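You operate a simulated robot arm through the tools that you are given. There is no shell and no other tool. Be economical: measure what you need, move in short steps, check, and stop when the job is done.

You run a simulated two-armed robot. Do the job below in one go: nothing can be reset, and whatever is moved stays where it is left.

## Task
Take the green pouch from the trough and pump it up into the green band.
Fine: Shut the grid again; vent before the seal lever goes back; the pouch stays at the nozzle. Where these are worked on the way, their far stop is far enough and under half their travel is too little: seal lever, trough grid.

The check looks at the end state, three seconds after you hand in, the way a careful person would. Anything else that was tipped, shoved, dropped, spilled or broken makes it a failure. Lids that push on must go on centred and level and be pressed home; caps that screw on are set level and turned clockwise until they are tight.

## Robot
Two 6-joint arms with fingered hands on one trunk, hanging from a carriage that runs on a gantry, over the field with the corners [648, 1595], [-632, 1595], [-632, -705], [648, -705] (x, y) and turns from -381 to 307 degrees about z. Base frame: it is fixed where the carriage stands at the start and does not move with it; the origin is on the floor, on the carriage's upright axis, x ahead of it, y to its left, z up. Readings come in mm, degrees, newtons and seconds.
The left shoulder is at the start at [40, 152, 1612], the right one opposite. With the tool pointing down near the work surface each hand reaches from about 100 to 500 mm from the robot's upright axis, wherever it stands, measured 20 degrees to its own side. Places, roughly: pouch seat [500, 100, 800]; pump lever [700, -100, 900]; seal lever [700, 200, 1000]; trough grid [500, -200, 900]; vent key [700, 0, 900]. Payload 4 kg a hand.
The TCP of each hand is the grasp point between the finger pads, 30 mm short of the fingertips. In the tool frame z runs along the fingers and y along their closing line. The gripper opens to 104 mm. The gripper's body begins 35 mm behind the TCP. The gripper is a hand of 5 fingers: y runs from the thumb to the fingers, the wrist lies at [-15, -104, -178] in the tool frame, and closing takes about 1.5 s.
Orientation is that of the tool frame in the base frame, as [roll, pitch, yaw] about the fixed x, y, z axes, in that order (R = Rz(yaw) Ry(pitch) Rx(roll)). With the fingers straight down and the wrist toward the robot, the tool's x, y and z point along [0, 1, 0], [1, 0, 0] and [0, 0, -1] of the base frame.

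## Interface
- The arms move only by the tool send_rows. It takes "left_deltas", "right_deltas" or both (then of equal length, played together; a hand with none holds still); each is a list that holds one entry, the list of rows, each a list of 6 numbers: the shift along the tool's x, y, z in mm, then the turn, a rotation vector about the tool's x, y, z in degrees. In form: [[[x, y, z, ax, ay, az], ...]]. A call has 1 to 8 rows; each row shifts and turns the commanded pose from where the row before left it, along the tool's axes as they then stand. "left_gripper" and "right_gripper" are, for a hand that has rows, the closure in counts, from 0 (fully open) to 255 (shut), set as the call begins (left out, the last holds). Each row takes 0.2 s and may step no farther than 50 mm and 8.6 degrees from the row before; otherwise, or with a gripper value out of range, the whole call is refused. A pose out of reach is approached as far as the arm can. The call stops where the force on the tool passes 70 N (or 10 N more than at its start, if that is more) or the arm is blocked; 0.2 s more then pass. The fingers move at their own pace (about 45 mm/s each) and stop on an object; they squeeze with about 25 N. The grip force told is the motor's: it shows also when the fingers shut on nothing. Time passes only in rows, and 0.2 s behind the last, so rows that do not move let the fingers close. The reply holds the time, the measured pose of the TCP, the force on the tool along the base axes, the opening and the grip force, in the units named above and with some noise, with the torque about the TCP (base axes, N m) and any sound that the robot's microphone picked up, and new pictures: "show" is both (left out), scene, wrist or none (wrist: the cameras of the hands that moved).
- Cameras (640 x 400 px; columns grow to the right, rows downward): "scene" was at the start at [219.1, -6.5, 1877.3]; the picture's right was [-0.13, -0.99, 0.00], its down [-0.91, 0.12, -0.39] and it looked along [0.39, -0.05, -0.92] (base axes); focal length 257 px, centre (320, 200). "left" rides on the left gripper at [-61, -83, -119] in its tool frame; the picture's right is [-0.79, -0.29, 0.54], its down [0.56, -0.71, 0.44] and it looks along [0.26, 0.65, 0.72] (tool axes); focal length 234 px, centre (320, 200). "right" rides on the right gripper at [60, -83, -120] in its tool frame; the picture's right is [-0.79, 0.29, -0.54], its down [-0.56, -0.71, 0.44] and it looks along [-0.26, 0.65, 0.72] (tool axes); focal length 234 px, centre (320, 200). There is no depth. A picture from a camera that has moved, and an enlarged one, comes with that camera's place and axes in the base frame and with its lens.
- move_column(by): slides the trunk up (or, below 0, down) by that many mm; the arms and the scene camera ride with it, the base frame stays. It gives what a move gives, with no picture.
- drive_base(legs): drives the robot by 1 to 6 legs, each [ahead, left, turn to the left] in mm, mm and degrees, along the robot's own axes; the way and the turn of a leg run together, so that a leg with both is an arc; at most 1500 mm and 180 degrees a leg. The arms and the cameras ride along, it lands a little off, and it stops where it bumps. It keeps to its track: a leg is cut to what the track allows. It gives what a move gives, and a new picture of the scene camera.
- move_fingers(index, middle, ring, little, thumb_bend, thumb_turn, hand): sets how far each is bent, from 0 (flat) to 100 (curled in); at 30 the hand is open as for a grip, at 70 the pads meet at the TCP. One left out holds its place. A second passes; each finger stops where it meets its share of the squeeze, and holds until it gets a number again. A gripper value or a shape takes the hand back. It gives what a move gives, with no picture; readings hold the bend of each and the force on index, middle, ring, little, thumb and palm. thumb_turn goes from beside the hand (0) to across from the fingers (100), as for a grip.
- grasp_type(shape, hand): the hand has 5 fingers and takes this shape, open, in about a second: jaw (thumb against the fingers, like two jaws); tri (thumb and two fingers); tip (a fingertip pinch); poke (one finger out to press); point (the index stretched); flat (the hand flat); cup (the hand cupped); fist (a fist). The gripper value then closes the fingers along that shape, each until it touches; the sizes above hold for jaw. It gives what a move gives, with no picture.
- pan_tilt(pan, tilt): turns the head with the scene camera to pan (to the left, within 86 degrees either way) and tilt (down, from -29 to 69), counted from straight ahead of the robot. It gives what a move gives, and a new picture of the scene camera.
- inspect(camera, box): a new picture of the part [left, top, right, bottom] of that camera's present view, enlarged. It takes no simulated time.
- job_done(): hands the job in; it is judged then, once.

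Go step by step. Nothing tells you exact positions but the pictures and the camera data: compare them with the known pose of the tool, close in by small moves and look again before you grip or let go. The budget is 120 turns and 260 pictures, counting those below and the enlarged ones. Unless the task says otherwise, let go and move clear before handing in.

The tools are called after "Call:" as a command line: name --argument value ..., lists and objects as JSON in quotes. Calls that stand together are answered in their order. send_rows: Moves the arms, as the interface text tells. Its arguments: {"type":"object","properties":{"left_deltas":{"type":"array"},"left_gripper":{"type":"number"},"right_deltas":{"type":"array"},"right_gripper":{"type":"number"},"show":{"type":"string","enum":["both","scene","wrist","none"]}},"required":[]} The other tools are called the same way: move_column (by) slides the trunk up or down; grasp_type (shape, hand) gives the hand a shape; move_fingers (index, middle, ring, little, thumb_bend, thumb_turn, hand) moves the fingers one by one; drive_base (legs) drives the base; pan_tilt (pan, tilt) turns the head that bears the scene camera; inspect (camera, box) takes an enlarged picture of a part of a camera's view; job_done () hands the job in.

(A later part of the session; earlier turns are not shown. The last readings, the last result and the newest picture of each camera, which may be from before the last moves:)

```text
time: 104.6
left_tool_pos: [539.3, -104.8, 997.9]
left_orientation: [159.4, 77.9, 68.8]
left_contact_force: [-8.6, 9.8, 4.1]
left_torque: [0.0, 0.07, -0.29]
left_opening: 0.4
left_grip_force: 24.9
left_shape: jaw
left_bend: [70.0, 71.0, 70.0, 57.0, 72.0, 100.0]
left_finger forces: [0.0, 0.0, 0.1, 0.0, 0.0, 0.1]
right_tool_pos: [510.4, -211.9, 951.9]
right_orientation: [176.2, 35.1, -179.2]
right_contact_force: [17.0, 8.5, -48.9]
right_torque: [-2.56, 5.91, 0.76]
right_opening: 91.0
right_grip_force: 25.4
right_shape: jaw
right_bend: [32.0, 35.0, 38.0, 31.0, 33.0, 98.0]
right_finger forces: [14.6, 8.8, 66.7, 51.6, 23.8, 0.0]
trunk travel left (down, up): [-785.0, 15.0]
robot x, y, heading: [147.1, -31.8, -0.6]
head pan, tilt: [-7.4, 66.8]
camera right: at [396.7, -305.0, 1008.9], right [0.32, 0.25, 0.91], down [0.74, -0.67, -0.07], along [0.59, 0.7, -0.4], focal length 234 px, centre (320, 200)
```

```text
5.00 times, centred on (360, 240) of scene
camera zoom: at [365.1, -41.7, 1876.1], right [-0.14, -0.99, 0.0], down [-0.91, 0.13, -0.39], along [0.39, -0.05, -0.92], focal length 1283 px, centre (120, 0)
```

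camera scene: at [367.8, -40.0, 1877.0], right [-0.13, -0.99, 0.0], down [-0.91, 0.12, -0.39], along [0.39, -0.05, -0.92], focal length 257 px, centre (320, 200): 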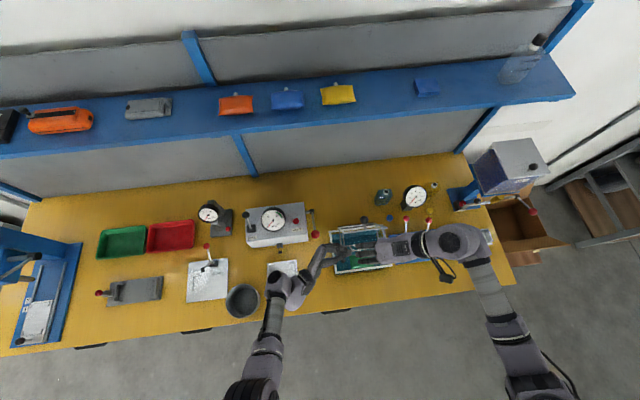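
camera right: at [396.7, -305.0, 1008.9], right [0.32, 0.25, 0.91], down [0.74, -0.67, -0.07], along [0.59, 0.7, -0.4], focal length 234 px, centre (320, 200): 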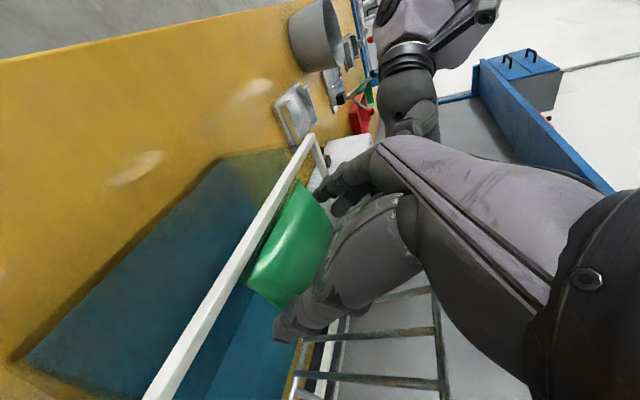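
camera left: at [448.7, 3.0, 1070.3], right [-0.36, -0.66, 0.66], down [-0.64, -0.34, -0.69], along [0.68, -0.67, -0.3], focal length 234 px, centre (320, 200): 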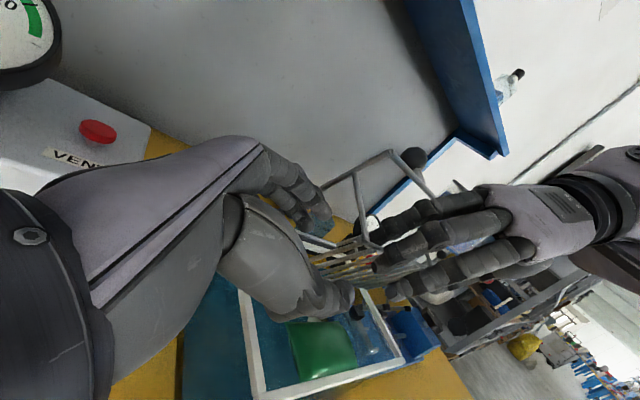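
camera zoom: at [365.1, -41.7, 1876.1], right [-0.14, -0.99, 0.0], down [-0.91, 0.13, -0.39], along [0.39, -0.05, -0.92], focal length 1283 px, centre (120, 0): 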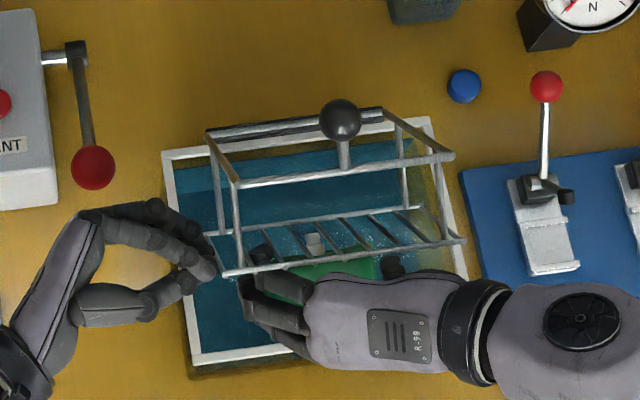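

The pouch came up with the hand; the fingers now press the grid at its stop. I ease out toward the robot and up in small steps.

Call:
send_rows --right_deltas '[[[3.2, 0, -2.4, 0, 0, 0], [0.3, 0, -6.4, 0, 0, 0], [1, 0, -6, 0, 0, 0], [1, 0, -6, 0, 0, 0]]]' --show "wrist"

Call:
inspect --camera "scene" --box '[310, 200, 410, 280]'

```text
time: 105.6
left_tool_pos: [538.7, -104.6, 997.4]
left_orientation: [159.9, 77.8, 69.4]
left_contact_force: [2.1, 14.6, 0.2]
left_torque: [-0.01, 0.0, -0.03]
left_opening: 1.1
left_grip_force: 25.1
left_shape: jaw
left_bend: [70.0, 71.0, 70.0, 57.0, 73.0, 100.0]
left_finger forces: [21.5, 0.0, 0.1, 0.1, 0.0, 0.1]
right_tool_pos: [500.4, -215.9, 970.8]
right_orientation: [175.9, 36.1, -179.3]
right_contact_force: [-1.3, -0.9, -4.3]
right_torque: [-0.24, 0.31, 0.08]
right_opening: 91.1
right_grip_force: 24.9
right_shape: jaw
right_bend: [32.0, 35.0, 36.0, 31.0, 33.0, 98.0]
right_finger forces: [14.9, 9.1, 6.9, 2.3, 23.6, 0.0]
trunk travel left (down, up): [-785.0, 15.0]
robot x, y, heading: [147.3, -34.1, -0.5]
head pan, tilt: [-7.4, 66.8]
camera right: at [385.7, -308.9, 1027.6], right [0.3, 0.25, 0.92], down [0.74, -0.67, -0.06], along [0.6, 0.7, -0.39], focal length 234 px, centre (320, 200)
```

right: 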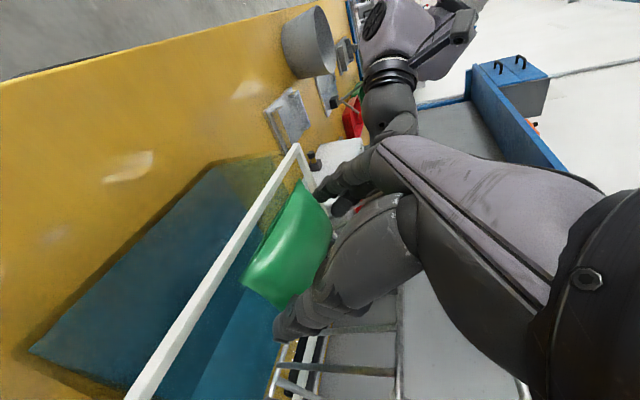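

```text
5.00 times, centred on (360, 240) of scene
camera zoom: at [365.1, -42.3, 1877.7], right [-0.14, -0.99, 0.0], down [-0.91, 0.13, -0.39], along [0.39, -0.05, -0.92], focal length 1283 px, centre (120, 0)
```

zoom: 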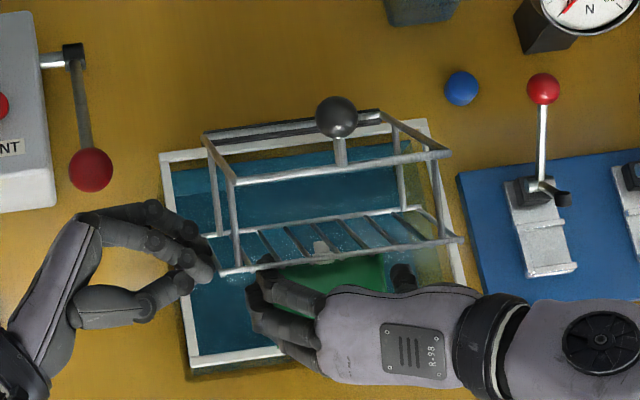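

Call:
send_rows --right_deltas '[[[3.4, 0, -12.4, 0, 0, 0], [3.4, 0, -12.4, 0, 0, 0], [3.4, 0, -12.4, 0, 0, 0], [3.4, 0, -12.4, 0, 0, 0], [3.4, 0, -12.4, 0, 0, 0], [0, 0, -20, 0, 0, 0]]]' --show "both"

```text
time: 107.0
left_tool_pos: [537.0, -104.6, 998.1]
left_orientation: [160.3, 77.8, 69.7]
left_contact_force: [-1.0, 15.7, -3.0]
left_torque: [0.16, 0.03, -0.17]
left_opening: 1.1
left_grip_force: 24.5
left_shape: jaw
left_bend: [70.0, 72.0, 70.0, 57.0, 73.0, 100.0]
left_finger forces: [15.5, 0.0, 0.1, 0.0, 0.0, 0.0]
right_tool_pos: [438.1, -222.9, 1027.3]
right_orientation: [175.9, 35.8, -179.5]
right_contact_force: [-0.5, 0.1, -0.1]
right_torque: [0.02, 0.0, 0.0]
right_opening: 91.2
right_grip_force: 24.9
right_shape: jaw
right_bend: [32.0, 35.0, 35.0, 31.0, 33.0, 99.0]
right_finger forces: [14.8, 9.1, 0.3, 0.0, 23.6, 0.0]
trunk travel left (down, up): [-785.0, 15.0]
robot x, y, heading: [148.0, -37.7, -0.5]
head pan, tilt: [-7.4, 66.8]
camera scene: at [365.1, -42.1, 1877.2], right [-0.14, -0.99, 0.0], down [-0.91, 0.13, -0.39], along [0.39, -0.05, -0.92], focal length 257 px, centre (320, 200)
camera right: at [323.2, -315.1, 1083.1], right [0.31, 0.25, 0.92], down [0.74, -0.67, -0.07], along [0.59, 0.7, -0.39], focal length 234 px, centre (320, 200)
```

scene: 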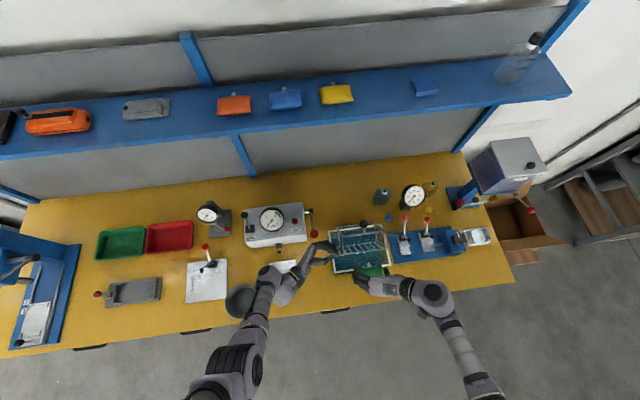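
right: 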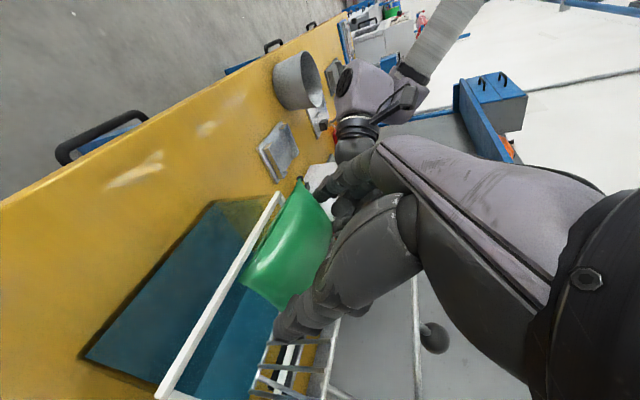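

The green pouch is out. I back the right hand away, then let the left lower and release the grid.

Call:
send_rows --right_deltas '[[[10.3, 0, -20, 0, 0, 0], [10.3, 0, -20, 0, 0, 0], [10.3, 0, -20, 0, 0, 0], [0, 0, 0, 0, 0, 0], [0, 0, 0, 0, 0, 0], [0, 0, 0, 0, 0, 0]]]' --left_deltas '[[[0, 0, 0, 0, 0, 0], [0, 0, 0, 0, 0, 0], [13, -11, 3, 0, 0, 0], [13, -11, 3, 0, 0, 0], [10, -9, 2, 0, 0, 0], [0, 0, 0, 0, 0, 0]]]' --show "none"

Call:
send_rows --left_deltas '[[[0, 0, -20, 0, 0, 0], [4, 0, -25, 0, 0, 0], [0, 0, -30, 0, 0, 0], [-20, 0, -40, 0, 0, 0], [-20, 0, -40, 0, 0, 0]]]' --left_gripper 120 --show "scene"

Call:
inspect --camera "scene" --box '[310, 200, 410, 280]'

```text
time: 108.4
left_tool_pos: [520.3, -100.9, 983.2]
left_orientation: [159.6, 78.1, 68.9]
left_contact_force: [1.1, 0.1, -0.2]
left_torque: [-0.01, 0.01, -0.01]
left_opening: 0.7
left_grip_force: 24.7
left_shape: jaw
left_bend: [70.0, 71.0, 70.0, 57.0, 74.0, 100.0]
left_finger forces: [0.0, 0.1, 0.1, 0.0, 0.1, 0.0]
left hand out of reach, approached as far as the arm can: row 3, 4, 5
right_tool_pos: [377.7, -229.9, 1056.3]
right_orientation: [176.2, 35.9, -179.3]
right_contact_force: [-0.2, 0.1, -1.3]
right_torque: [0.02, -0.06, 0.05]
right_opening: 91.4
right_grip_force: 25.1
right_shape: jaw
right_bend: [32.0, 35.0, 35.0, 31.0, 33.0, 99.0]
right_finger forces: [14.7, 8.8, 0.3, 0.0, 23.6, 0.1]
trunk travel left (down, up): [-785.0, 15.0]
robot x, y, heading: [148.3, -32.8, -0.4]
head pan, tilt: [-7.4, 66.8]
```

```text
time: 109.6
left_tool_pos: [541.0, 46.1, 993.9]
left_orientation: [159.6, 78.1, 69.0]
left_contact_force: [0.4, 0.1, -0.1]
left_torque: [-0.02, 0.02, 0.01]
left_opening: 54.6
left_grip_force: 0.1
left_shape: jaw
left_bend: [74.0, 43.0, 40.0, 61.0, 68.0, 100.0]
left_finger forces: [0.0, 0.0, 0.0, 0.0, 0.1, 0.1]
left hand out of reach, approached as far as the arm can: row 3, 4, 5
right_tool_pos: [377.6, -229.1, 1057.2]
right_orientation: [175.9, 35.9, -179.4]
right_contact_force: [-0.3, 0.2, -1.0]
right_torque: [0.04, 0.0, 0.03]
right_opening: 91.5
right_grip_force: 25.2
right_shape: jaw
right_bend: [32.0, 35.0, 35.0, 31.0, 33.0, 99.0]
right_finger forces: [14.7, 9.0, 0.3, 0.0, 23.6, 0.0]
trunk travel left (down, up): [-785.0, 15.0]
robot x, y, heading: [149.1, -38.8, -0.6]
head pan, tilt: [-7.4, 66.8]
camera scene: at [365.3, -42.9, 1877.3], right [-0.14, -0.99, 0.0], down [-0.91, 0.12, -0.39], along [0.39, -0.05, -0.92], focal length 257 px, centre (320, 200)
```

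scene: 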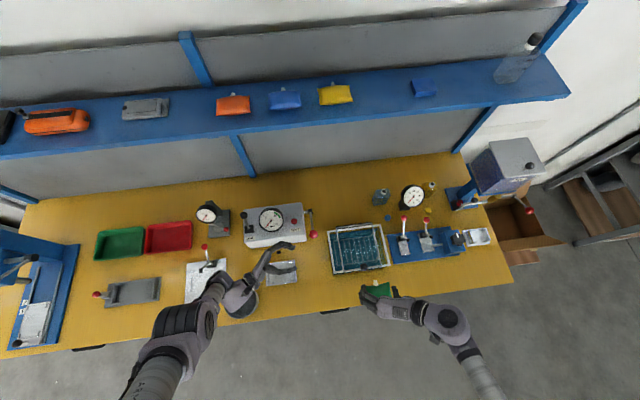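

```text
5.00 times, centred on (360, 240) of scene
camera zoom: at [365.3, -42.9, 1877.3], right [-0.14, -0.99, 0.0], down [-0.91, 0.12, -0.39], along [0.39, -0.05, -0.92], focal length 1283 px, centre (120, 0)
```

zoom: 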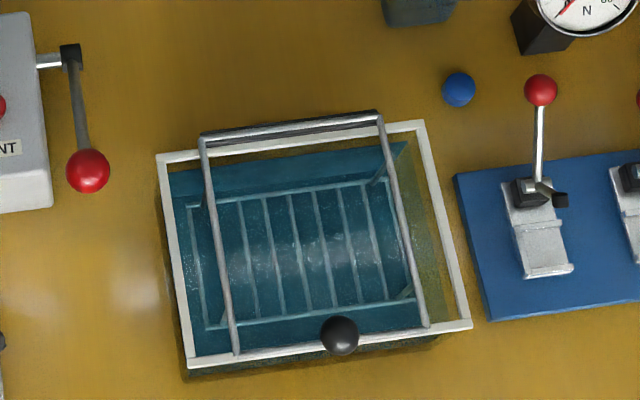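

The grid is shut. Raise the left, then drive the base +y so the right hand (with the pouch) stands at the seat.

Call:
send_rows --left_deltas '[[[-44, 0, -9, 0, 0, 0], [-44, 0, -9, 0, 0, 0], [-20, -20, -40, 0, 0, 0], [0, 0, -45, 0, 0, 0]]]' --show "none"

Call:
drive_base --legs '[[0, 330, 0.5]]'

```text
time: 110.6
left_tool_pos: [551.4, 132.9, 1008.8]
left_orientation: [159.2, 78.2, 68.4]
left_contact_force: [0.0, -0.2, 0.3]
left_torque: [-0.01, 0.01, 0.02]
left_opening: 54.8
left_grip_force: 0.1
left_shape: jaw
left_bend: [74.0, 43.0, 40.0, 61.0, 68.0, 100.0]
left_finger forces: [0.1, 0.0, 0.0, 0.0, 0.0, 0.1]
left hand out of reach, approached as far as the arm can: row 1, 2, 3
right_tool_pos: [377.3, -230.0, 1056.2]
right_orientation: [176.1, 36.1, -179.4]
right_contact_force: [0.4, 0.4, 0.7]
right_torque: [0.02, -0.02, 0.0]
right_opening: 91.4
right_grip_force: 25.2
right_shape: jaw
right_bend: [32.0, 35.0, 35.0, 31.0, 33.0, 99.0]
right_finger forces: [14.7, 9.0, 0.3, 0.0, 23.6, 0.1]
trunk travel left (down, up): [-785.0, 15.0]
robot x, y, heading: [148.3, -36.7, -0.4]
head pan, tilt: [-7.4, 66.8]
```

```text
time: 112.7
left_tool_pos: [552.5, 460.4, 1009.9]
left_orientation: [159.2, 78.0, 68.9]
left_contact_force: [-0.3, 0.0, -0.6]
left_torque: [0.01, -0.01, -0.02]
left_opening: 54.7
left_grip_force: 0.1
left_shape: jaw
left_bend: [74.0, 43.0, 40.0, 61.0, 68.0, 100.0]
left_finger forces: [0.1, 0.0, 0.1, 0.0, 0.0, 0.0]
right_tool_pos: [380.8, 96.7, 1055.8]
right_orientation: [176.0, 36.0, -178.9]
right_contact_force: [-0.1, 0.2, -0.4]
right_torque: [0.02, 0.01, 0.0]
right_opening: 91.2
right_grip_force: 24.7
right_shape: jaw
right_bend: [32.0, 35.0, 35.0, 31.0, 33.0, 99.0]
right_finger forces: [14.7, 9.0, 0.3, 0.1, 23.7, 0.0]
trunk travel left (down, up): [-785.0, 15.0]
robot x, y, heading: [147.2, 289.3, 0.1]
head pan, tilt: [-7.4, 66.8]
camera scene: at [366.3, 283.3, 1877.3], right [-0.13, -0.99, 0.0], down [-0.91, 0.12, -0.39], along [0.39, -0.05, -0.92], focal length 257 px, centre (320, 200)
```

scene: 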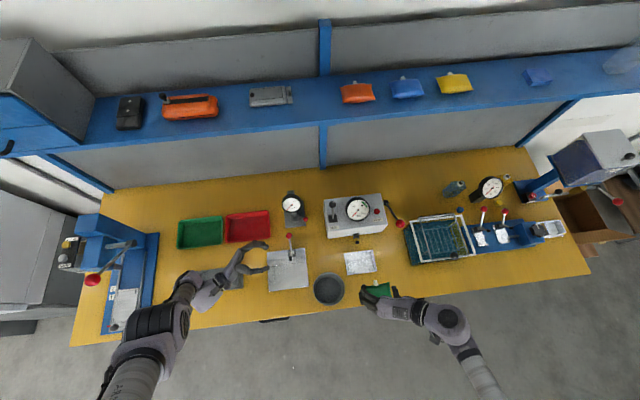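

Call:
inspect --camera "scene" --box '[310, 180, 430, 310]'

Call:
inspect --camera "right" --box '[100, 100, 400, 380]'

```text
3.08 times, centred on (370, 245) of scene
camera zoom: at [366.3, 283.3, 1877.3], right [-0.13, -0.99, 0.0], down [-0.91, 0.12, -0.39], along [0.39, -0.05, -0.92], focal length 790 px, centre (166, 62)
```

zoom: 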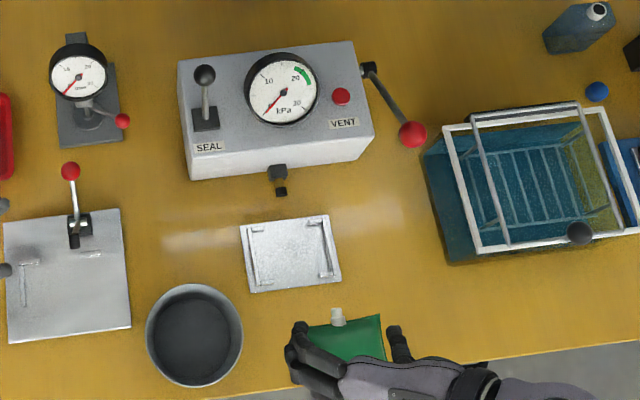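

```text
1.43 times, centred on (250, 240) of right
camera zoom: at [266.4, 3.1, 1112.8], right [0.3, 0.26, 0.92], down [0.75, -0.66, -0.06], along [0.59, 0.71, -0.39], focal length 334 px, centre (420, 143)
```

zoom: 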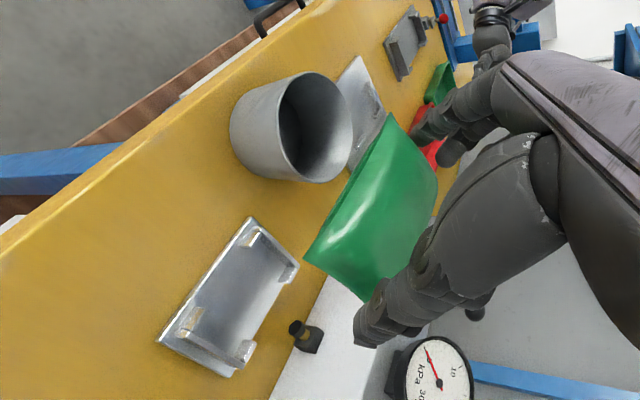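

The pouch is level in the grip, spout toward +x at about 42 mm ahead of the TCP. The seat is centred at (525,96), nozzle at (600,97). I move above the seat.

Call:
send_rows --right_deltas '[[[-7.7, -0.6, 36.8, 0, 0, 0], [-7.7, -0.6, 36.8, 0, 0, 0], [-7.7, -0.6, 36.8, 0, 0, 0], [-7.7, -0.6, 36.8, 0, 0, 0], [-7.7, -0.6, 36.8, 0, 0, 0]]]' --show "wrist"

Call:
inspect --camera "scene" --box '[330, 200, 410, 280]'

```text
time: 113.9
left_tool_pos: [551.5, 460.6, 1008.9]
left_orientation: [159.5, 78.0, 69.5]
left_contact_force: [0.0, 0.7, 0.2]
left_torque: [-0.03, 0.0, 0.01]
left_opening: 54.6
left_grip_force: 0.1
left_shape: jaw
left_bend: [74.0, 43.0, 40.0, 61.0, 68.0, 100.0]
left_finger forces: [0.0, 0.0, 0.0, 0.0, 0.0, 0.0]
right_tool_pos: [518.4, 110.8, 930.5]
right_orientation: [176.1, 35.9, -178.8]
right_contact_force: [-0.3, -0.7, -0.3]
right_torque: [-0.02, -0.01, 0.04]
right_opening: 91.3
right_grip_force: 25.3
right_shape: jaw
right_bend: [32.0, 35.0, 35.0, 31.0, 33.0, 99.0]
right_finger forces: [14.4, 9.0, 0.2, 0.0, 23.4, 0.0]
trunk travel left (down, up): [-785.0, 15.0]
robot x, y, heading: [148.3, 288.2, 0.3]
head pan, tilt: [-7.4, 66.8]
camera right: at [404.2, 16.8, 986.8], right [0.3, 0.26, 0.92], down [0.75, -0.66, -0.06], along [0.59, 0.71, -0.39], focal length 234 px, centre (320, 200)
```

right: 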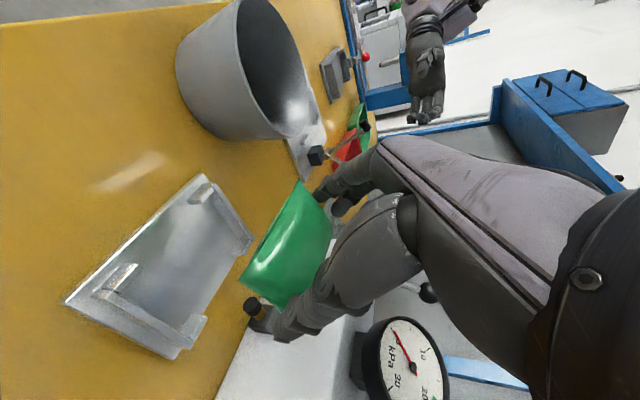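

```text
5.00 times, centred on (370, 240) of scene
camera zoom: at [366.5, 283.3, 1877.4], right [-0.13, -0.99, 0.0], down [-0.91, 0.12, -0.39], along [0.39, -0.05, -0.92], focal length 1283 px, centre (70, 0)
```

zoom: 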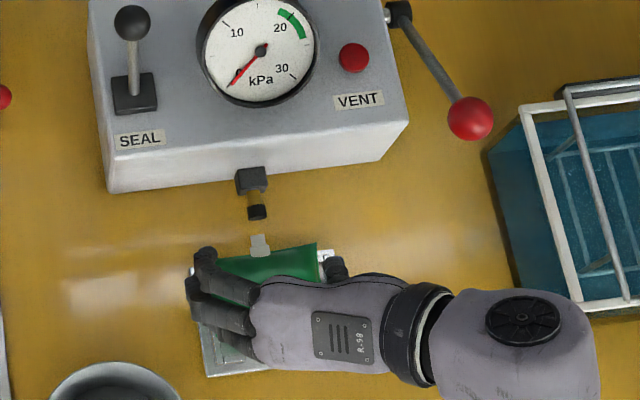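

Call:
send_rows --right_deltas '[[[0, -15, 0, 0, 0, 0], [12, -1, 17, 0, 0, 0], [12, -1, 17, 0, 0, 0], [12, -1, 17, 0, 0, 0]]]' --show "wrist"

Call:
inspect --camera "scene" --box '[330, 200, 410, 280]'

Call:
inspect --camera "right" --box '[120, 160, 400, 360]'

```text
time: 114.9
left_tool_pos: [552.3, 460.9, 1009.4]
left_orientation: [159.3, 78.0, 69.0]
left_contact_force: [0.6, 0.2, -0.1]
left_torque: [-0.02, 0.0, 0.0]
left_opening: 54.8
left_grip_force: 0.0
left_shape: jaw
left_bend: [74.0, 43.0, 40.0, 61.0, 68.0, 100.0]
left_finger forces: [0.0, 0.1, 0.1, 0.0, 0.0, 0.0]
right_tool_pos: [520.6, 96.6, 868.8]
right_orientation: [176.0, 36.0, -178.8]
right_contact_force: [-0.6, 1.3, 1.9]
right_torque: [-0.07, -0.1, 0.02]
right_opening: 91.3
right_grip_force: 25.4
right_shape: jaw
right_bend: [32.0, 34.0, 35.0, 31.0, 33.0, 99.0]
right_finger forces: [14.1, 9.4, 0.8, 0.0, 24.0, 0.1]
trunk travel left (down, up): [-785.0, 15.0]
robot x, y, heading: [148.1, 289.1, 0.3]
head pan, tilt: [-7.4, 66.8]
camera right: at [406.7, 1.6, 924.8], right [0.3, 0.26, 0.92], down [0.75, -0.66, -0.06], along [0.59, 0.71, -0.39], focal length 234 px, centre (320, 200)
```

right: 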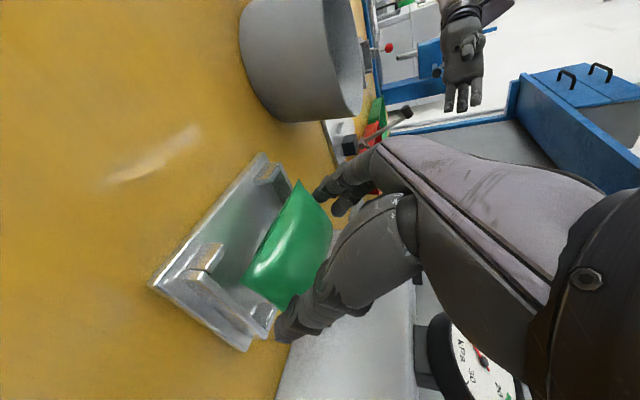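

```text
5.00 times, centred on (370, 240) of scene
camera zoom: at [366.4, 283.3, 1877.5], right [-0.13, -0.99, 0.0], down [-0.91, 0.12, -0.39], along [0.39, -0.05, -0.92], focal length 1283 px, centre (70, 0)
```

zoom: 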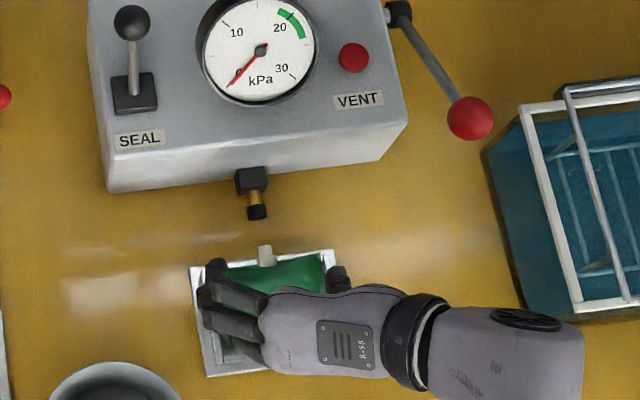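

```text
2.00 times, centred on (260, 260) of right
camera zoom: at [406.7, 1.6, 924.8], right [0.3, 0.26, 0.92], down [0.75, -0.66, -0.06], along [0.59, 0.71, -0.39], focal length 468 px, centre (440, 80)
```

zoom: 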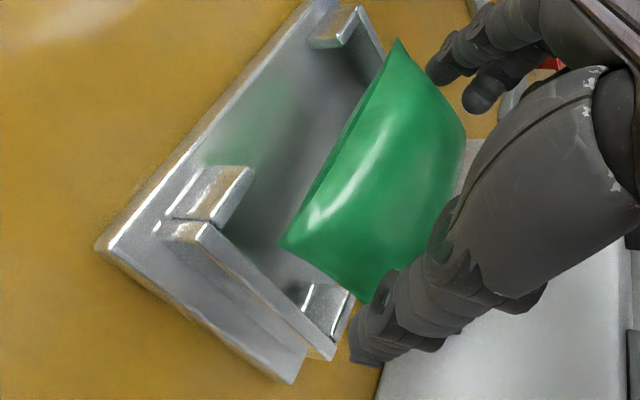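

Call:
send_rows --right_deltas '[[[4.1, -3, 5.7, 0, 0, 0], [4.1, 0, 5.7, 0, 0, 0]]]' --show "none"

Call:
inspect --camera "right" --box '[120, 160, 400, 360]'

```text
time: 115.5
left_tool_pos: [550.3, 459.6, 1008.5]
left_orientation: [159.7, 78.0, 69.5]
left_contact_force: [-0.1, 0.1, 0.1]
left_torque: [-0.02, 0.01, 0.0]
left_opening: 54.7
left_grip_force: 0.0
left_shape: jaw
left_bend: [74.0, 43.0, 40.0, 61.0, 68.0, 100.0]
left_finger forces: [0.0, 0.1, 0.1, 0.1, 0.0, 0.0]
right_tool_pos: [516.5, 94.8, 862.9]
right_orientation: [176.2, 35.9, -178.9]
right_contact_force: [-4.0, 1.4, 13.0]
right_torque: [-0.45, -0.22, -0.2]
right_opening: 91.8
right_grip_force: 25.0
right_shape: jaw
right_bend: [31.0, 34.0, 34.0, 31.0, 34.0, 100.0]
right_finger forces: [11.9, 10.4, 1.8, 0.0, 23.8, 0.1]
right hand out of reach, approached as far as the arm can: row 1, 2
trunk travel left (down, up): [-785.0, 15.0]
robot x, y, heading: [144.4, 291.7, 0.4]
head pan, tilt: [-7.4, 66.8]
```

```text
2.00 times, centred on (260, 260) of right
camera zoom: at [402.6, 0.7, 918.8], right [0.31, 0.26, 0.92], down [0.75, -0.66, -0.06], along [0.59, 0.71, -0.39], focal length 468 px, centre (440, 80)
```

zoom: 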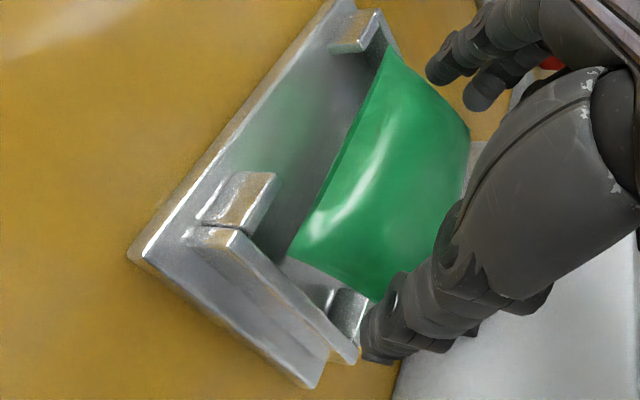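

The pouch sits about 9 mm too far toward the nozzle relative to the corner lips. I shift it back 9 mm, then release.

Call:
send_rows --right_deltas '[[[-1.5, 0, -2.5, 0, 0, 0], [7.3, 0, -5.3, 0, 0, 0], [2, 0, 2.8, 0, 0, 0]]]' --show "none"

Call:
inspect --camera "right" --box '[120, 160, 400, 360]'

Call:
inspect --camera "scene" --box '[340, 220, 400, 280]'

```text
time: 116.3
left_tool_pos: [551.4, 460.3, 1009.3]
left_orientation: [159.7, 78.1, 69.5]
left_contact_force: [-0.5, 0.2, 0.1]
left_torque: [0.03, -0.05, 0.03]
left_opening: 54.6
left_grip_force: 0.1
left_shape: jaw
left_bend: [74.0, 43.0, 40.0, 61.0, 68.0, 100.0]
left_finger forces: [0.0, 0.0, 0.1, 0.0, 0.1, 0.0]
right_tool_pos: [509.4, 92.0, 863.0]
right_orientation: [176.0, 36.0, -179.0]
right_contact_force: [1.8, 1.6, 7.2]
right_torque: [-0.11, 0.0, -0.19]
right_opening: 91.8
right_grip_force: 24.8
right_shape: jaw
right_bend: [31.0, 34.0, 35.0, 31.0, 34.0, 100.0]
right_finger forces: [15.7, 9.5, 0.0, 0.0, 23.5, 0.0]
trunk travel left (down, up): [-785.0, 15.0]
robot x, y, heading: [148.6, 288.2, 0.1]
head pan, tilt: [-7.4, 66.8]
```

```text
2.00 times, centred on (260, 260) of right
camera zoom: at [395.8, -0.3, 918.9], right [0.3, 0.26, 0.92], down [0.75, -0.66, -0.06], along [0.59, 0.71, -0.39], focal length 468 px, centre (440, 80)
```

zoom: 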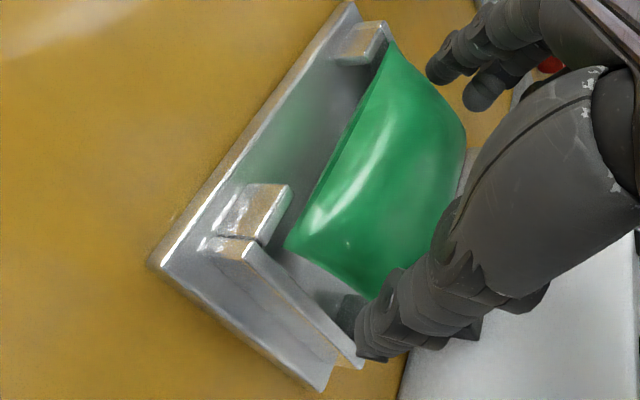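

```text
6.67 times, centred on (370, 250) of scene
camera zoom: at [366.5, 283.3, 1877.5], right [-0.13, -0.99, 0.0], down [-0.91, 0.12, -0.39], along [0.39, -0.05, -0.92], focal length 1711 px, centre (-13, -133)
```

zoom: 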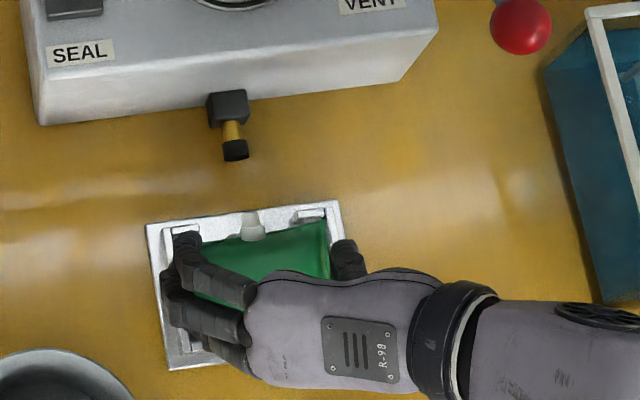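

Pouch lies between the corner lips with the spout toward the nozzle. Release.

Call:
send_rows --right_deltas '[[[0, 0, 0, 0, 0, 0], [0, 0, 0, 0, 0, 0], [0, 0, 0, 0, 0, 0], [0, 0, -4, 0, 0, 0]]]' --right_gripper 0 --show "none"

Call:
send_rows --right_deltas '[[[-3, 0, -12, 0, 0, 0], [-3, 0, -15, 0, 0, 0], [0, 0, -30, 0, 0, 0], [0, 0, -40, 0, 0, 0], [0, -40, -20, 0, 0, 0]]]' --show "wrist"

Call:
inspect --camera "scene" --box '[330, 190, 410, 270]'

```text
time: 117.3
left_tool_pos: [551.8, 460.5, 1008.9]
left_orientation: [159.1, 78.1, 68.9]
left_contact_force: [-0.2, -0.2, 0.4]
left_torque: [0.02, 0.0, 0.01]
left_opening: 54.7
left_grip_force: 0.1
left_shape: jaw
left_bend: [74.0, 43.0, 40.0, 61.0, 68.0, 100.0]
left_finger forces: [0.1, 0.0, 0.0, 0.0, 0.1, 0.0]
right_tool_pos: [505.3, 92.5, 865.6]
right_orientation: [176.0, 35.8, -178.9]
right_contact_force: [-0.2, -0.1, 0.2]
right_torque: [-0.02, 0.02, -0.01]
right_opening: 103.8
right_grip_force: 0.0
right_shape: jaw
right_bend: [30.0, 30.0, 30.0, 30.0, 30.0, 97.0]
right_finger forces: [0.0, 0.1, 0.0, 0.0, 0.0, 0.0]
trunk travel left (down, up): [-785.0, 15.0]
robot x, y, heading: [145.4, 285.3, 0.2]
head pan, tilt: [-7.4, 66.8]
```

```text
time: 118.5
left_tool_pos: [551.6, 460.2, 1009.0]
left_orientation: [159.2, 78.2, 69.0]
left_contact_force: [0.3, -0.5, -0.4]
left_torque: [0.0, 0.02, 0.0]
left_opening: 54.9
left_grip_force: 0.1
left_shape: jaw
left_bend: [74.0, 43.0, 40.0, 61.0, 68.0, 100.0]
left_finger forces: [0.1, 0.0, 0.0, 0.0, 0.0, 0.0]
right_tool_pos: [443.7, 44.3, 960.1]
right_orientation: [176.0, 35.7, -179.0]
right_contact_force: [-0.3, 0.5, -0.2]
right_torque: [-0.02, -0.01, -0.01]
right_opening: 103.9
right_grip_force: 0.1
right_shape: jaw
right_bend: [30.0, 30.0, 30.0, 30.0, 30.0, 97.0]
right_finger forces: [0.0, 0.1, 0.1, 0.0, 0.0, 0.0]
trunk travel left (down, up): [-785.0, 15.0]
robot x, y, heading: [148.6, 288.9, 0.3]
head pan, tilt: [-7.4, 66.8]
camera right: at [329.7, -49.8, 1016.2], right [0.31, 0.26, 0.92], down [0.75, -0.66, -0.06], along [0.59, 0.71, -0.39], focal length 234 px, centre (320, 200)
```

right: 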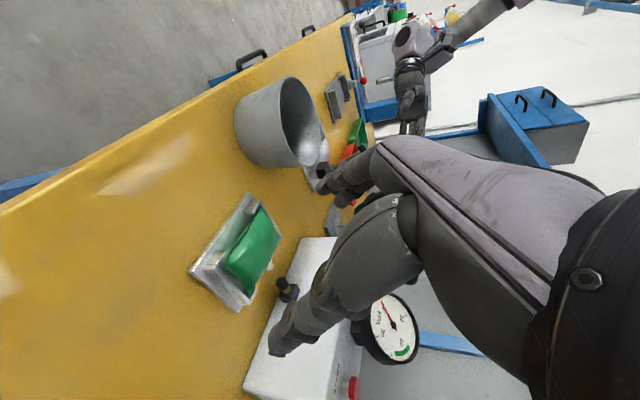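

```text
5.00 times, centred on (370, 230) of scene
camera zoom: at [366.3, 283.1, 1877.3], right [-0.13, -0.99, 0.0], down [-0.91, 0.12, -0.39], along [0.39, -0.05, -0.92], focal length 1283 px, centre (70, 50)
```

zoom: 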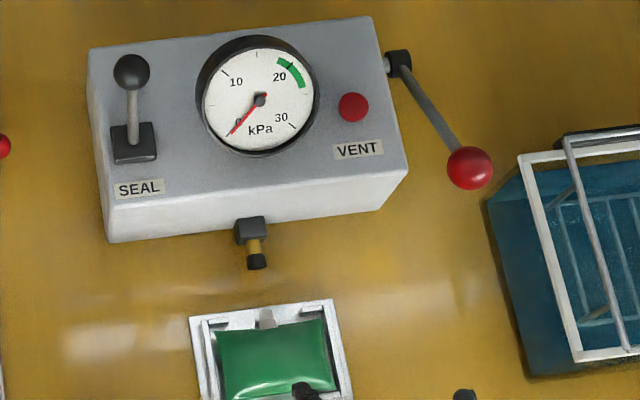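

The pouch is seated. Next the seal lever: I raise both hands, drive 150 mm ahead and bring the left hand (fingers toward -y) to straddle the seal knob.

Call:
send_rows --right_deltas '[[[0, 0, -45, 0, 0, 0], [0, 0, -45, 0, 0, 0], [0, 0, -45, 0, 0, 0], [0, 0, 0, 0, 0, 0]]]' --left_deltas '[[[-20, 0, 0, 0, 0, 0], [-20, 0, 0, 0, 0, 0], [-10, 0, 0, 0, 0, 0], [0, 0, 0, 0, 0, 0]]]' --show "none"

Call:
drive_base --legs '[[150, -30, 0]]'

Call:
inspect --camera "scene" --box '[240, 200, 400, 320]'

```text
time: 119.5
left_tool_pos: [556.3, 460.0, 1011.7]
left_orientation: [159.4, 78.1, 69.1]
left_contact_force: [-0.6, 0.0, -0.5]
left_torque: [0.0, 0.0, 0.0]
left_opening: 54.5
left_grip_force: 0.0
left_shape: jaw
left_bend: [74.0, 43.0, 40.0, 61.0, 68.0, 100.0]
left_finger forces: [0.0, 0.0, 0.1, 0.0, 0.1, 0.1]
left hand out of reach, approached as far as the arm can: row 1, 2, 3
right_tool_pos: [363.8, 33.8, 1072.0]
right_orientation: [176.1, 36.0, -178.9]
right_contact_force: [-0.5, -1.0, 0.3]
right_torque: [0.02, 0.02, 0.0]
right_opening: 103.8
right_grip_force: 0.1
right_shape: jaw
right_bend: [30.0, 30.0, 30.0, 30.0, 30.0, 97.0]
right_finger forces: [0.0, 0.0, 0.1, 0.1, 0.1, 0.0]
trunk travel left (down, up): [-785.0, 15.0]
robot x, y, heading: [148.5, 288.2, 0.1]
head pan, tilt: [-7.4, 66.8]
```

```text
time: 120.9
left_tool_pos: [707.3, 430.0, 1011.9]
left_orientation: [159.2, 78.2, 68.8]
left_contact_force: [-0.9, 0.3, -0.4]
left_torque: [0.03, -0.01, 0.03]
left_opening: 54.6
left_grip_force: 0.1
left_shape: jaw
left_bend: [74.0, 43.0, 40.0, 61.0, 68.0, 100.0]
left_finger forces: [0.0, 0.1, 0.1, 0.0, 0.0, 0.0]
right_tool_pos: [513.9, 2.3, 1072.4]
right_orientation: [176.0, 35.9, -179.0]
right_contact_force: [0.3, -0.7, 0.5]
right_torque: [0.02, 0.0, 0.02]
right_opening: 103.9
right_grip_force: 0.0
right_shape: jaw
right_bend: [30.0, 30.0, 30.0, 30.0, 30.0, 97.0]
right_finger forces: [0.0, 0.0, 0.1, 0.0, 0.1, 0.0]
trunk travel left (down, up): [-785.0, 15.0]
robot x, y, heading: [296.5, 259.2, 0.0]
head pan, tilt: [-7.4, 66.8]
camera scene: at [515.9, 253.0, 1877.3], right [-0.13, -0.99, 0.0], down [-0.91, 0.12, -0.39], along [0.39, -0.05, -0.92], focal length 257 px, centre (320, 200)
```

scene: 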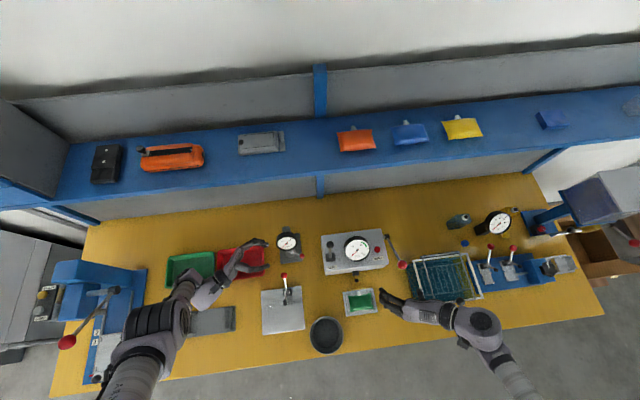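

```text
3.33 times, centred on (320, 260) of scene
camera zoom: at [515.9, 253.0, 1877.3], right [-0.13, -0.99, 0.0], down [-0.91, 0.12, -0.39], along [0.39, -0.05, -0.92], focal length 855 px, centre (320, 0)
```

zoom: 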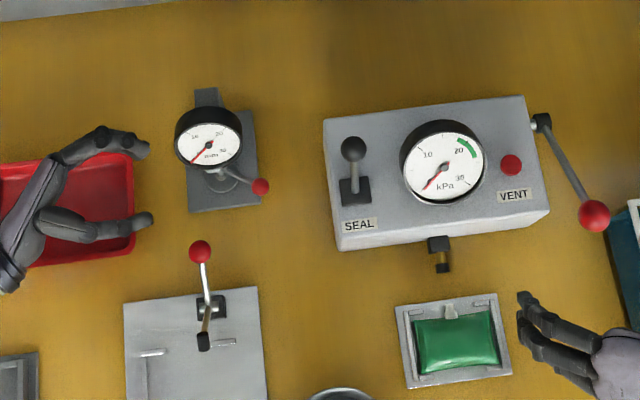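

Seal knob confirmed at (718,193,995). Bring the left hand in along -y toward it.

Call:
send_rows --left_deltas '[[[-8.9, 3, 44, 0, 0, 0], [-8.9, 3, 44, 0, 0, 0], [-8.9, 3, 44, 0, 0, 0], [-4, 2, 35, 0, 0, 0]]]' --show "none"

Call:
inspect --camera "scene" --box '[280, 200, 400, 300]'

Call:
inspect --camera "left" --box '[200, 120, 480, 340]'

```text
time: 121.9
left_tool_pos: [718.6, 259.7, 1003.0]
left_orientation: [159.3, 78.2, 68.9]
left_contact_force: [-0.5, -0.3, 0.6]
left_torque: [-0.03, -0.02, 0.0]
left_opening: 54.6
left_grip_force: 0.1
left_shape: jaw
left_bend: [74.0, 43.0, 40.0, 61.0, 68.0, 100.0]
left_finger forces: [0.1, 0.1, 0.0, 0.0, 0.1, 0.0]
left hand out of reach, approached as far as the arm can: row 1
right_tool_pos: [512.3, 3.0, 1071.5]
right_orientation: [176.2, 35.8, -178.9]
right_contact_force: [-0.4, 0.0, -0.2]
right_torque: [0.02, -0.04, -0.02]
right_opening: 103.9
right_grip_force: 0.0
right_shape: jaw
right_bend: [30.0, 30.0, 30.0, 30.0, 30.0, 97.0]
right_finger forces: [0.0, 0.1, 0.1, 0.1, 0.0, 0.1]
trunk travel left (down, up): [-785.0, 15.0]
robot x, y, heading: [296.6, 259.0, -0.3]
head pan, tilt: [-7.4, 66.8]
```

```text
4.00 times, centred on (340, 250) of scene
camera zoom: at [515.7, 252.9, 1877.2], right [-0.13, -0.99, 0.0], down [-0.91, 0.12, -0.39], along [0.39, -0.05, -0.92], focal length 1026 px, centre (240, 0)
```

zoom: 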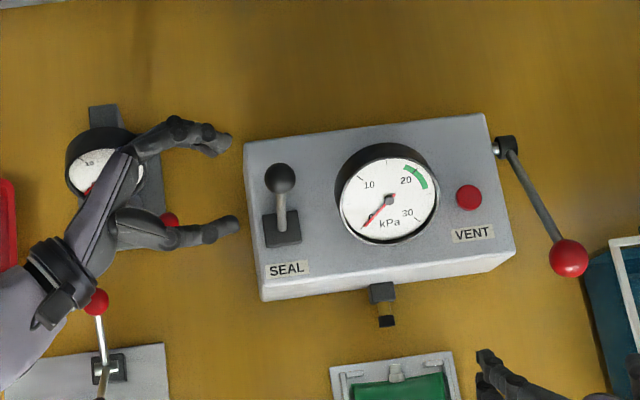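

```text
1.82 times, centred on (340, 230) of left
camera zoom: at [630.5, 366.6, 1079.2], right [-0.35, -0.68, 0.65], down [-0.66, -0.31, -0.68], along [0.67, -0.66, -0.34], focal length 426 px, centre (284, 146)
```

zoom: 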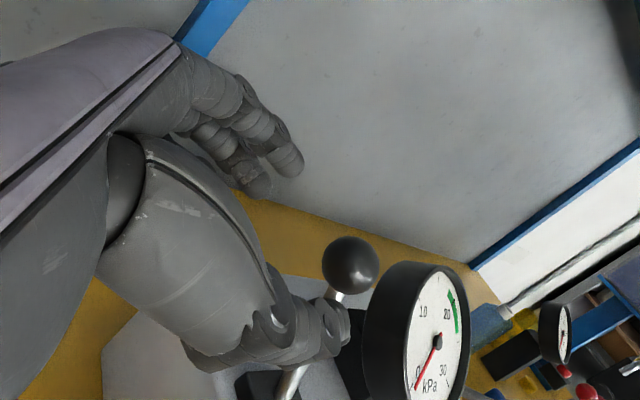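

Call:
send_rows --left_deltas '[[[-4, 0, 26, 0, 0, 0], [-4, 0, 26, 0, 0, 0]]]' --show "none"

Call:
send_rows --left_deltas '[[[0, 0, 0, 0, 0, 0], [0, 0, 0, 0, 0, 0], [0, 0, 0, 0, 0, 0], [0, 0, 0, 0, 0, 0], [0, 0, 0, 0, 0, 0]]]' --left_gripper 255 --show "none"

Call:
inspect --camera "scene" --box '[290, 210, 390, 290]'

```text
time: 122.5
left_tool_pos: [717.6, 208.3, 1001.5]
left_orientation: [158.6, 78.2, 68.4]
left_contact_force: [0.2, -0.1, 0.0]
left_torque: [-0.01, -0.01, -0.04]
left_opening: 54.6
left_grip_force: 0.1
left_shape: jaw
left_bend: [74.0, 43.0, 40.0, 61.0, 68.0, 100.0]
left_finger forces: [0.1, 0.0, 0.0, 0.1, 0.0, 0.0]
right_tool_pos: [513.5, 2.4, 1070.4]
right_orientation: [176.1, 35.8, -179.0]
right_contact_force: [0.5, 0.1, 0.3]
right_torque: [0.03, -0.04, 0.02]
right_opening: 103.9
right_grip_force: 0.0
right_shape: jaw
right_bend: [30.0, 30.0, 30.0, 30.0, 30.0, 97.0]
right_finger forces: [0.0, 0.0, 0.0, 0.0, 0.1, 0.1]
trunk travel left (down, up): [-785.0, 15.0]
robot x, y, heading: [302.0, 260.5, -0.0]
head pan, tilt: [-7.4, 66.8]
```

```text
time: 123.7
left_tool_pos: [717.5, 206.8, 1002.0]
left_orientation: [158.6, 78.4, 68.2]
left_contact_force: [-3.6, -2.6, 4.6]
left_torque: [-0.11, 0.0, -0.08]
left_opening: 17.7
left_grip_force: 24.5
left_shape: jaw
left_bend: [72.0, 58.0, 67.0, 70.0, 75.0, 100.0]
left_finger forces: [10.4, 6.9, 0.0, 0.1, 20.0, 0.1]
right_tool_pos: [512.4, 3.5, 1071.7]
right_orientation: [176.0, 35.9, -179.1]
right_contact_force: [0.1, -0.8, -0.2]
right_torque: [0.02, 0.0, -0.01]
right_opening: 103.7
right_grip_force: 0.0
right_shape: jaw
right_bend: [30.0, 30.0, 30.0, 30.0, 30.0, 97.0]
right_finger forces: [0.1, 0.1, 0.0, 0.1, 0.0, 0.0]
trunk travel left (down, up): [-785.0, 15.0]
robot x, y, heading: [298.1, 256.3, -0.1]
head pan, tilt: [-7.4, 66.8]
```

```text
5.00 times, centred on (340, 250) of scene
camera zoom: at [515.7, 252.8, 1877.3], right [-0.13, -0.99, 0.0], down [-0.91, 0.12, -0.39], along [0.39, -0.05, -0.92], focal length 1283 px, centre (220, -50)
```

zoom: 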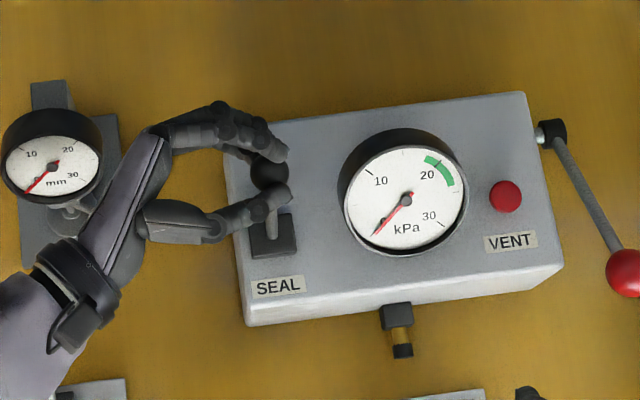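

The seal knob is gripped. Pull it toward me (-x) along its arc.

Call:
send_rows --left_deltas '[[[-2.7, -9.8, 0, 0, 0, 0], [-2.2, -9.8, 0, 0, 0, 0], [-0.7, -10, 0, 0, 0, 0], [-0.7, -10, 0, 0, 0, 0], [1.2, -10, 0, 0, 0, 0], [2.2, -10, 0, 0, 0, 0]]]' --show "none"

Call:
inspect --camera "scene" --box '[290, 210, 410, 310]'

```text
time: 125.1
left_tool_pos: [655.4, 202.8, 1004.4]
left_orientation: [156.5, 78.8, 65.9]
left_contact_force: [-13.8, -12.2, 42.7]
left_torque: [-0.82, -0.28, -0.2]
left_opening: 16.0
left_grip_force: 24.6
left_shape: jaw
left_bend: [73.0, 58.0, 59.0, 70.0, 76.0, 100.0]
left_finger forces: [35.9, 5.8, 3.5, 0.0, 16.0, 0.0]
right_tool_pos: [512.1, 0.5, 1071.4]
right_orientation: [176.3, 35.9, -178.8]
right_contact_force: [0.5, 0.1, 0.1]
right_torque: [0.02, -0.03, 0.0]
right_opening: 103.8
right_grip_force: 0.2
right_shape: jaw
right_bend: [30.0, 30.0, 30.0, 30.0, 30.0, 97.0]
right_finger forces: [0.1, 0.1, 0.0, 0.0, 0.0, 0.0]
trunk travel left (down, up): [-785.0, 15.0]
robot x, y, heading: [298.1, 258.2, -0.1]
head pan, tilt: [-7.4, 66.8]
```

```text
4.00 times, centred on (350, 260) of scene
camera zoom: at [515.4, 251.9, 1877.7], right [-0.13, -0.99, 0.0], down [-0.91, 0.12, -0.39], along [0.39, -0.05, -0.92], focal length 1026 px, centre (200, -40)
```

zoom: 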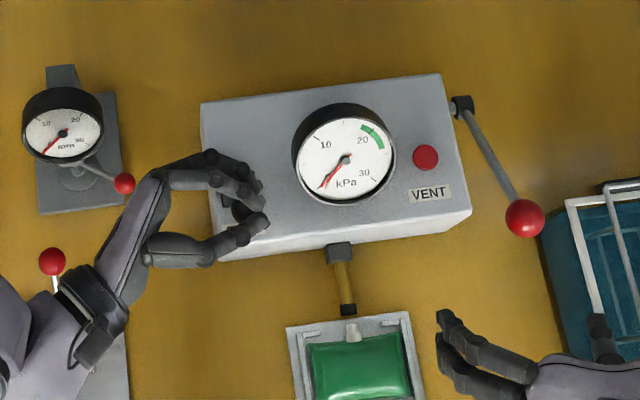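

The nozzle is extending toward the spout. Continue pulling the lever to its stop.

Call:
send_rows --left_deltas '[[[6, -3, 0, 0, 0, 0], [4.5, -8, 0, 0, 0, 0], [4.5, -8, 0, 0, 0, 0], [5.5, -8, 0, 0, 0, 0]]]' --show "none"

Call:
inspect --camera "scene" --box '[290, 210, 410, 310]'

```text
time: 125.6
left_tool_pos: [657.1, 201.4, 1003.6]
left_orientation: [150.8, 79.5, 60.2]
left_contact_force: [-5.5, -5.2, 20.2]
left_torque: [-0.23, -0.16, -0.09]
left_opening: 16.1
left_grip_force: 25.0
left_shape: jaw
left_bend: [73.0, 59.0, 60.0, 71.0, 78.0, 99.0]
left_finger forces: [15.7, 4.6, 2.5, 2.3, 17.5, 0.0]
right_tool_pos: [511.9, 2.1, 1070.4]
right_orientation: [176.1, 35.9, -179.0]
right_contact_force: [-0.3, -0.2, 0.6]
right_torque: [-0.01, 0.02, 0.01]
right_opening: 103.8
right_grip_force: 0.1
right_shape: jaw
right_bend: [30.0, 30.0, 30.0, 30.0, 30.0, 97.0]
right_finger forces: [0.0, 0.1, 0.0, 0.0, 0.0, 0.0]
trunk travel left (down, up): [-785.0, 15.0]
robot x, y, heading: [292.3, 259.3, -0.1]
head pan, tilt: [-7.4, 66.8]
stopped in row 2 (left hand): the force on the tool passed its limit (the readings are from after the stop); the commanded pose is now the measured one
```

```text
4.00 times, centred on (350, 260) of scene
camera zoom: at [515.4, 252.5, 1876.5], right [-0.13, -0.99, 0.0], down [-0.91, 0.12, -0.39], along [0.39, -0.05, -0.92], focal length 1026 px, centre (200, -40)
```

zoom: 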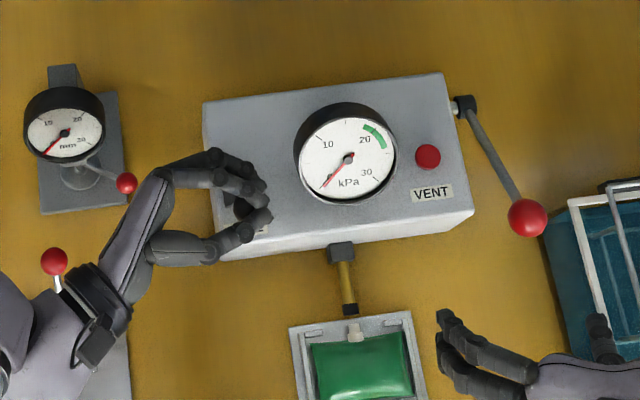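

Call:
inspect --camera "scene" --box '[355, 265, 405, 315]'

Call:
inspect --camera "left" --box '[160, 120, 640, 400]'

```text
8.00 times, centred on (380, 290) of scene
camera zoom: at [515.4, 252.5, 1876.5], right [-0.13, -0.99, 0.0], down [-0.91, 0.12, -0.39], along [0.39, -0.05, -0.92], focal length 2053 px, centre (-160, -520)
```

zoom: 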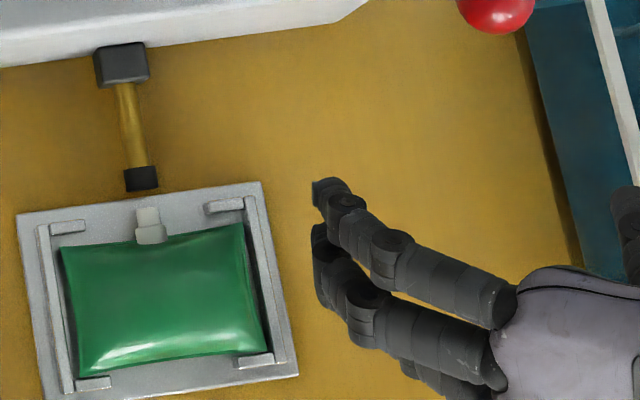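

```text
1.33 times, centred on (400, 260) of left
camera zoom: at [568.7, 311.3, 1074.5], right [-0.36, -0.66, 0.66], down [-0.65, -0.33, -0.68], along [0.66, -0.68, -0.31], focal length 312 px, centre (213, 120)
```

zoom: 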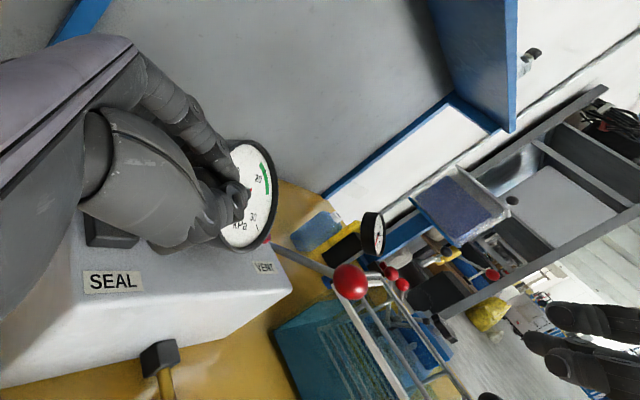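

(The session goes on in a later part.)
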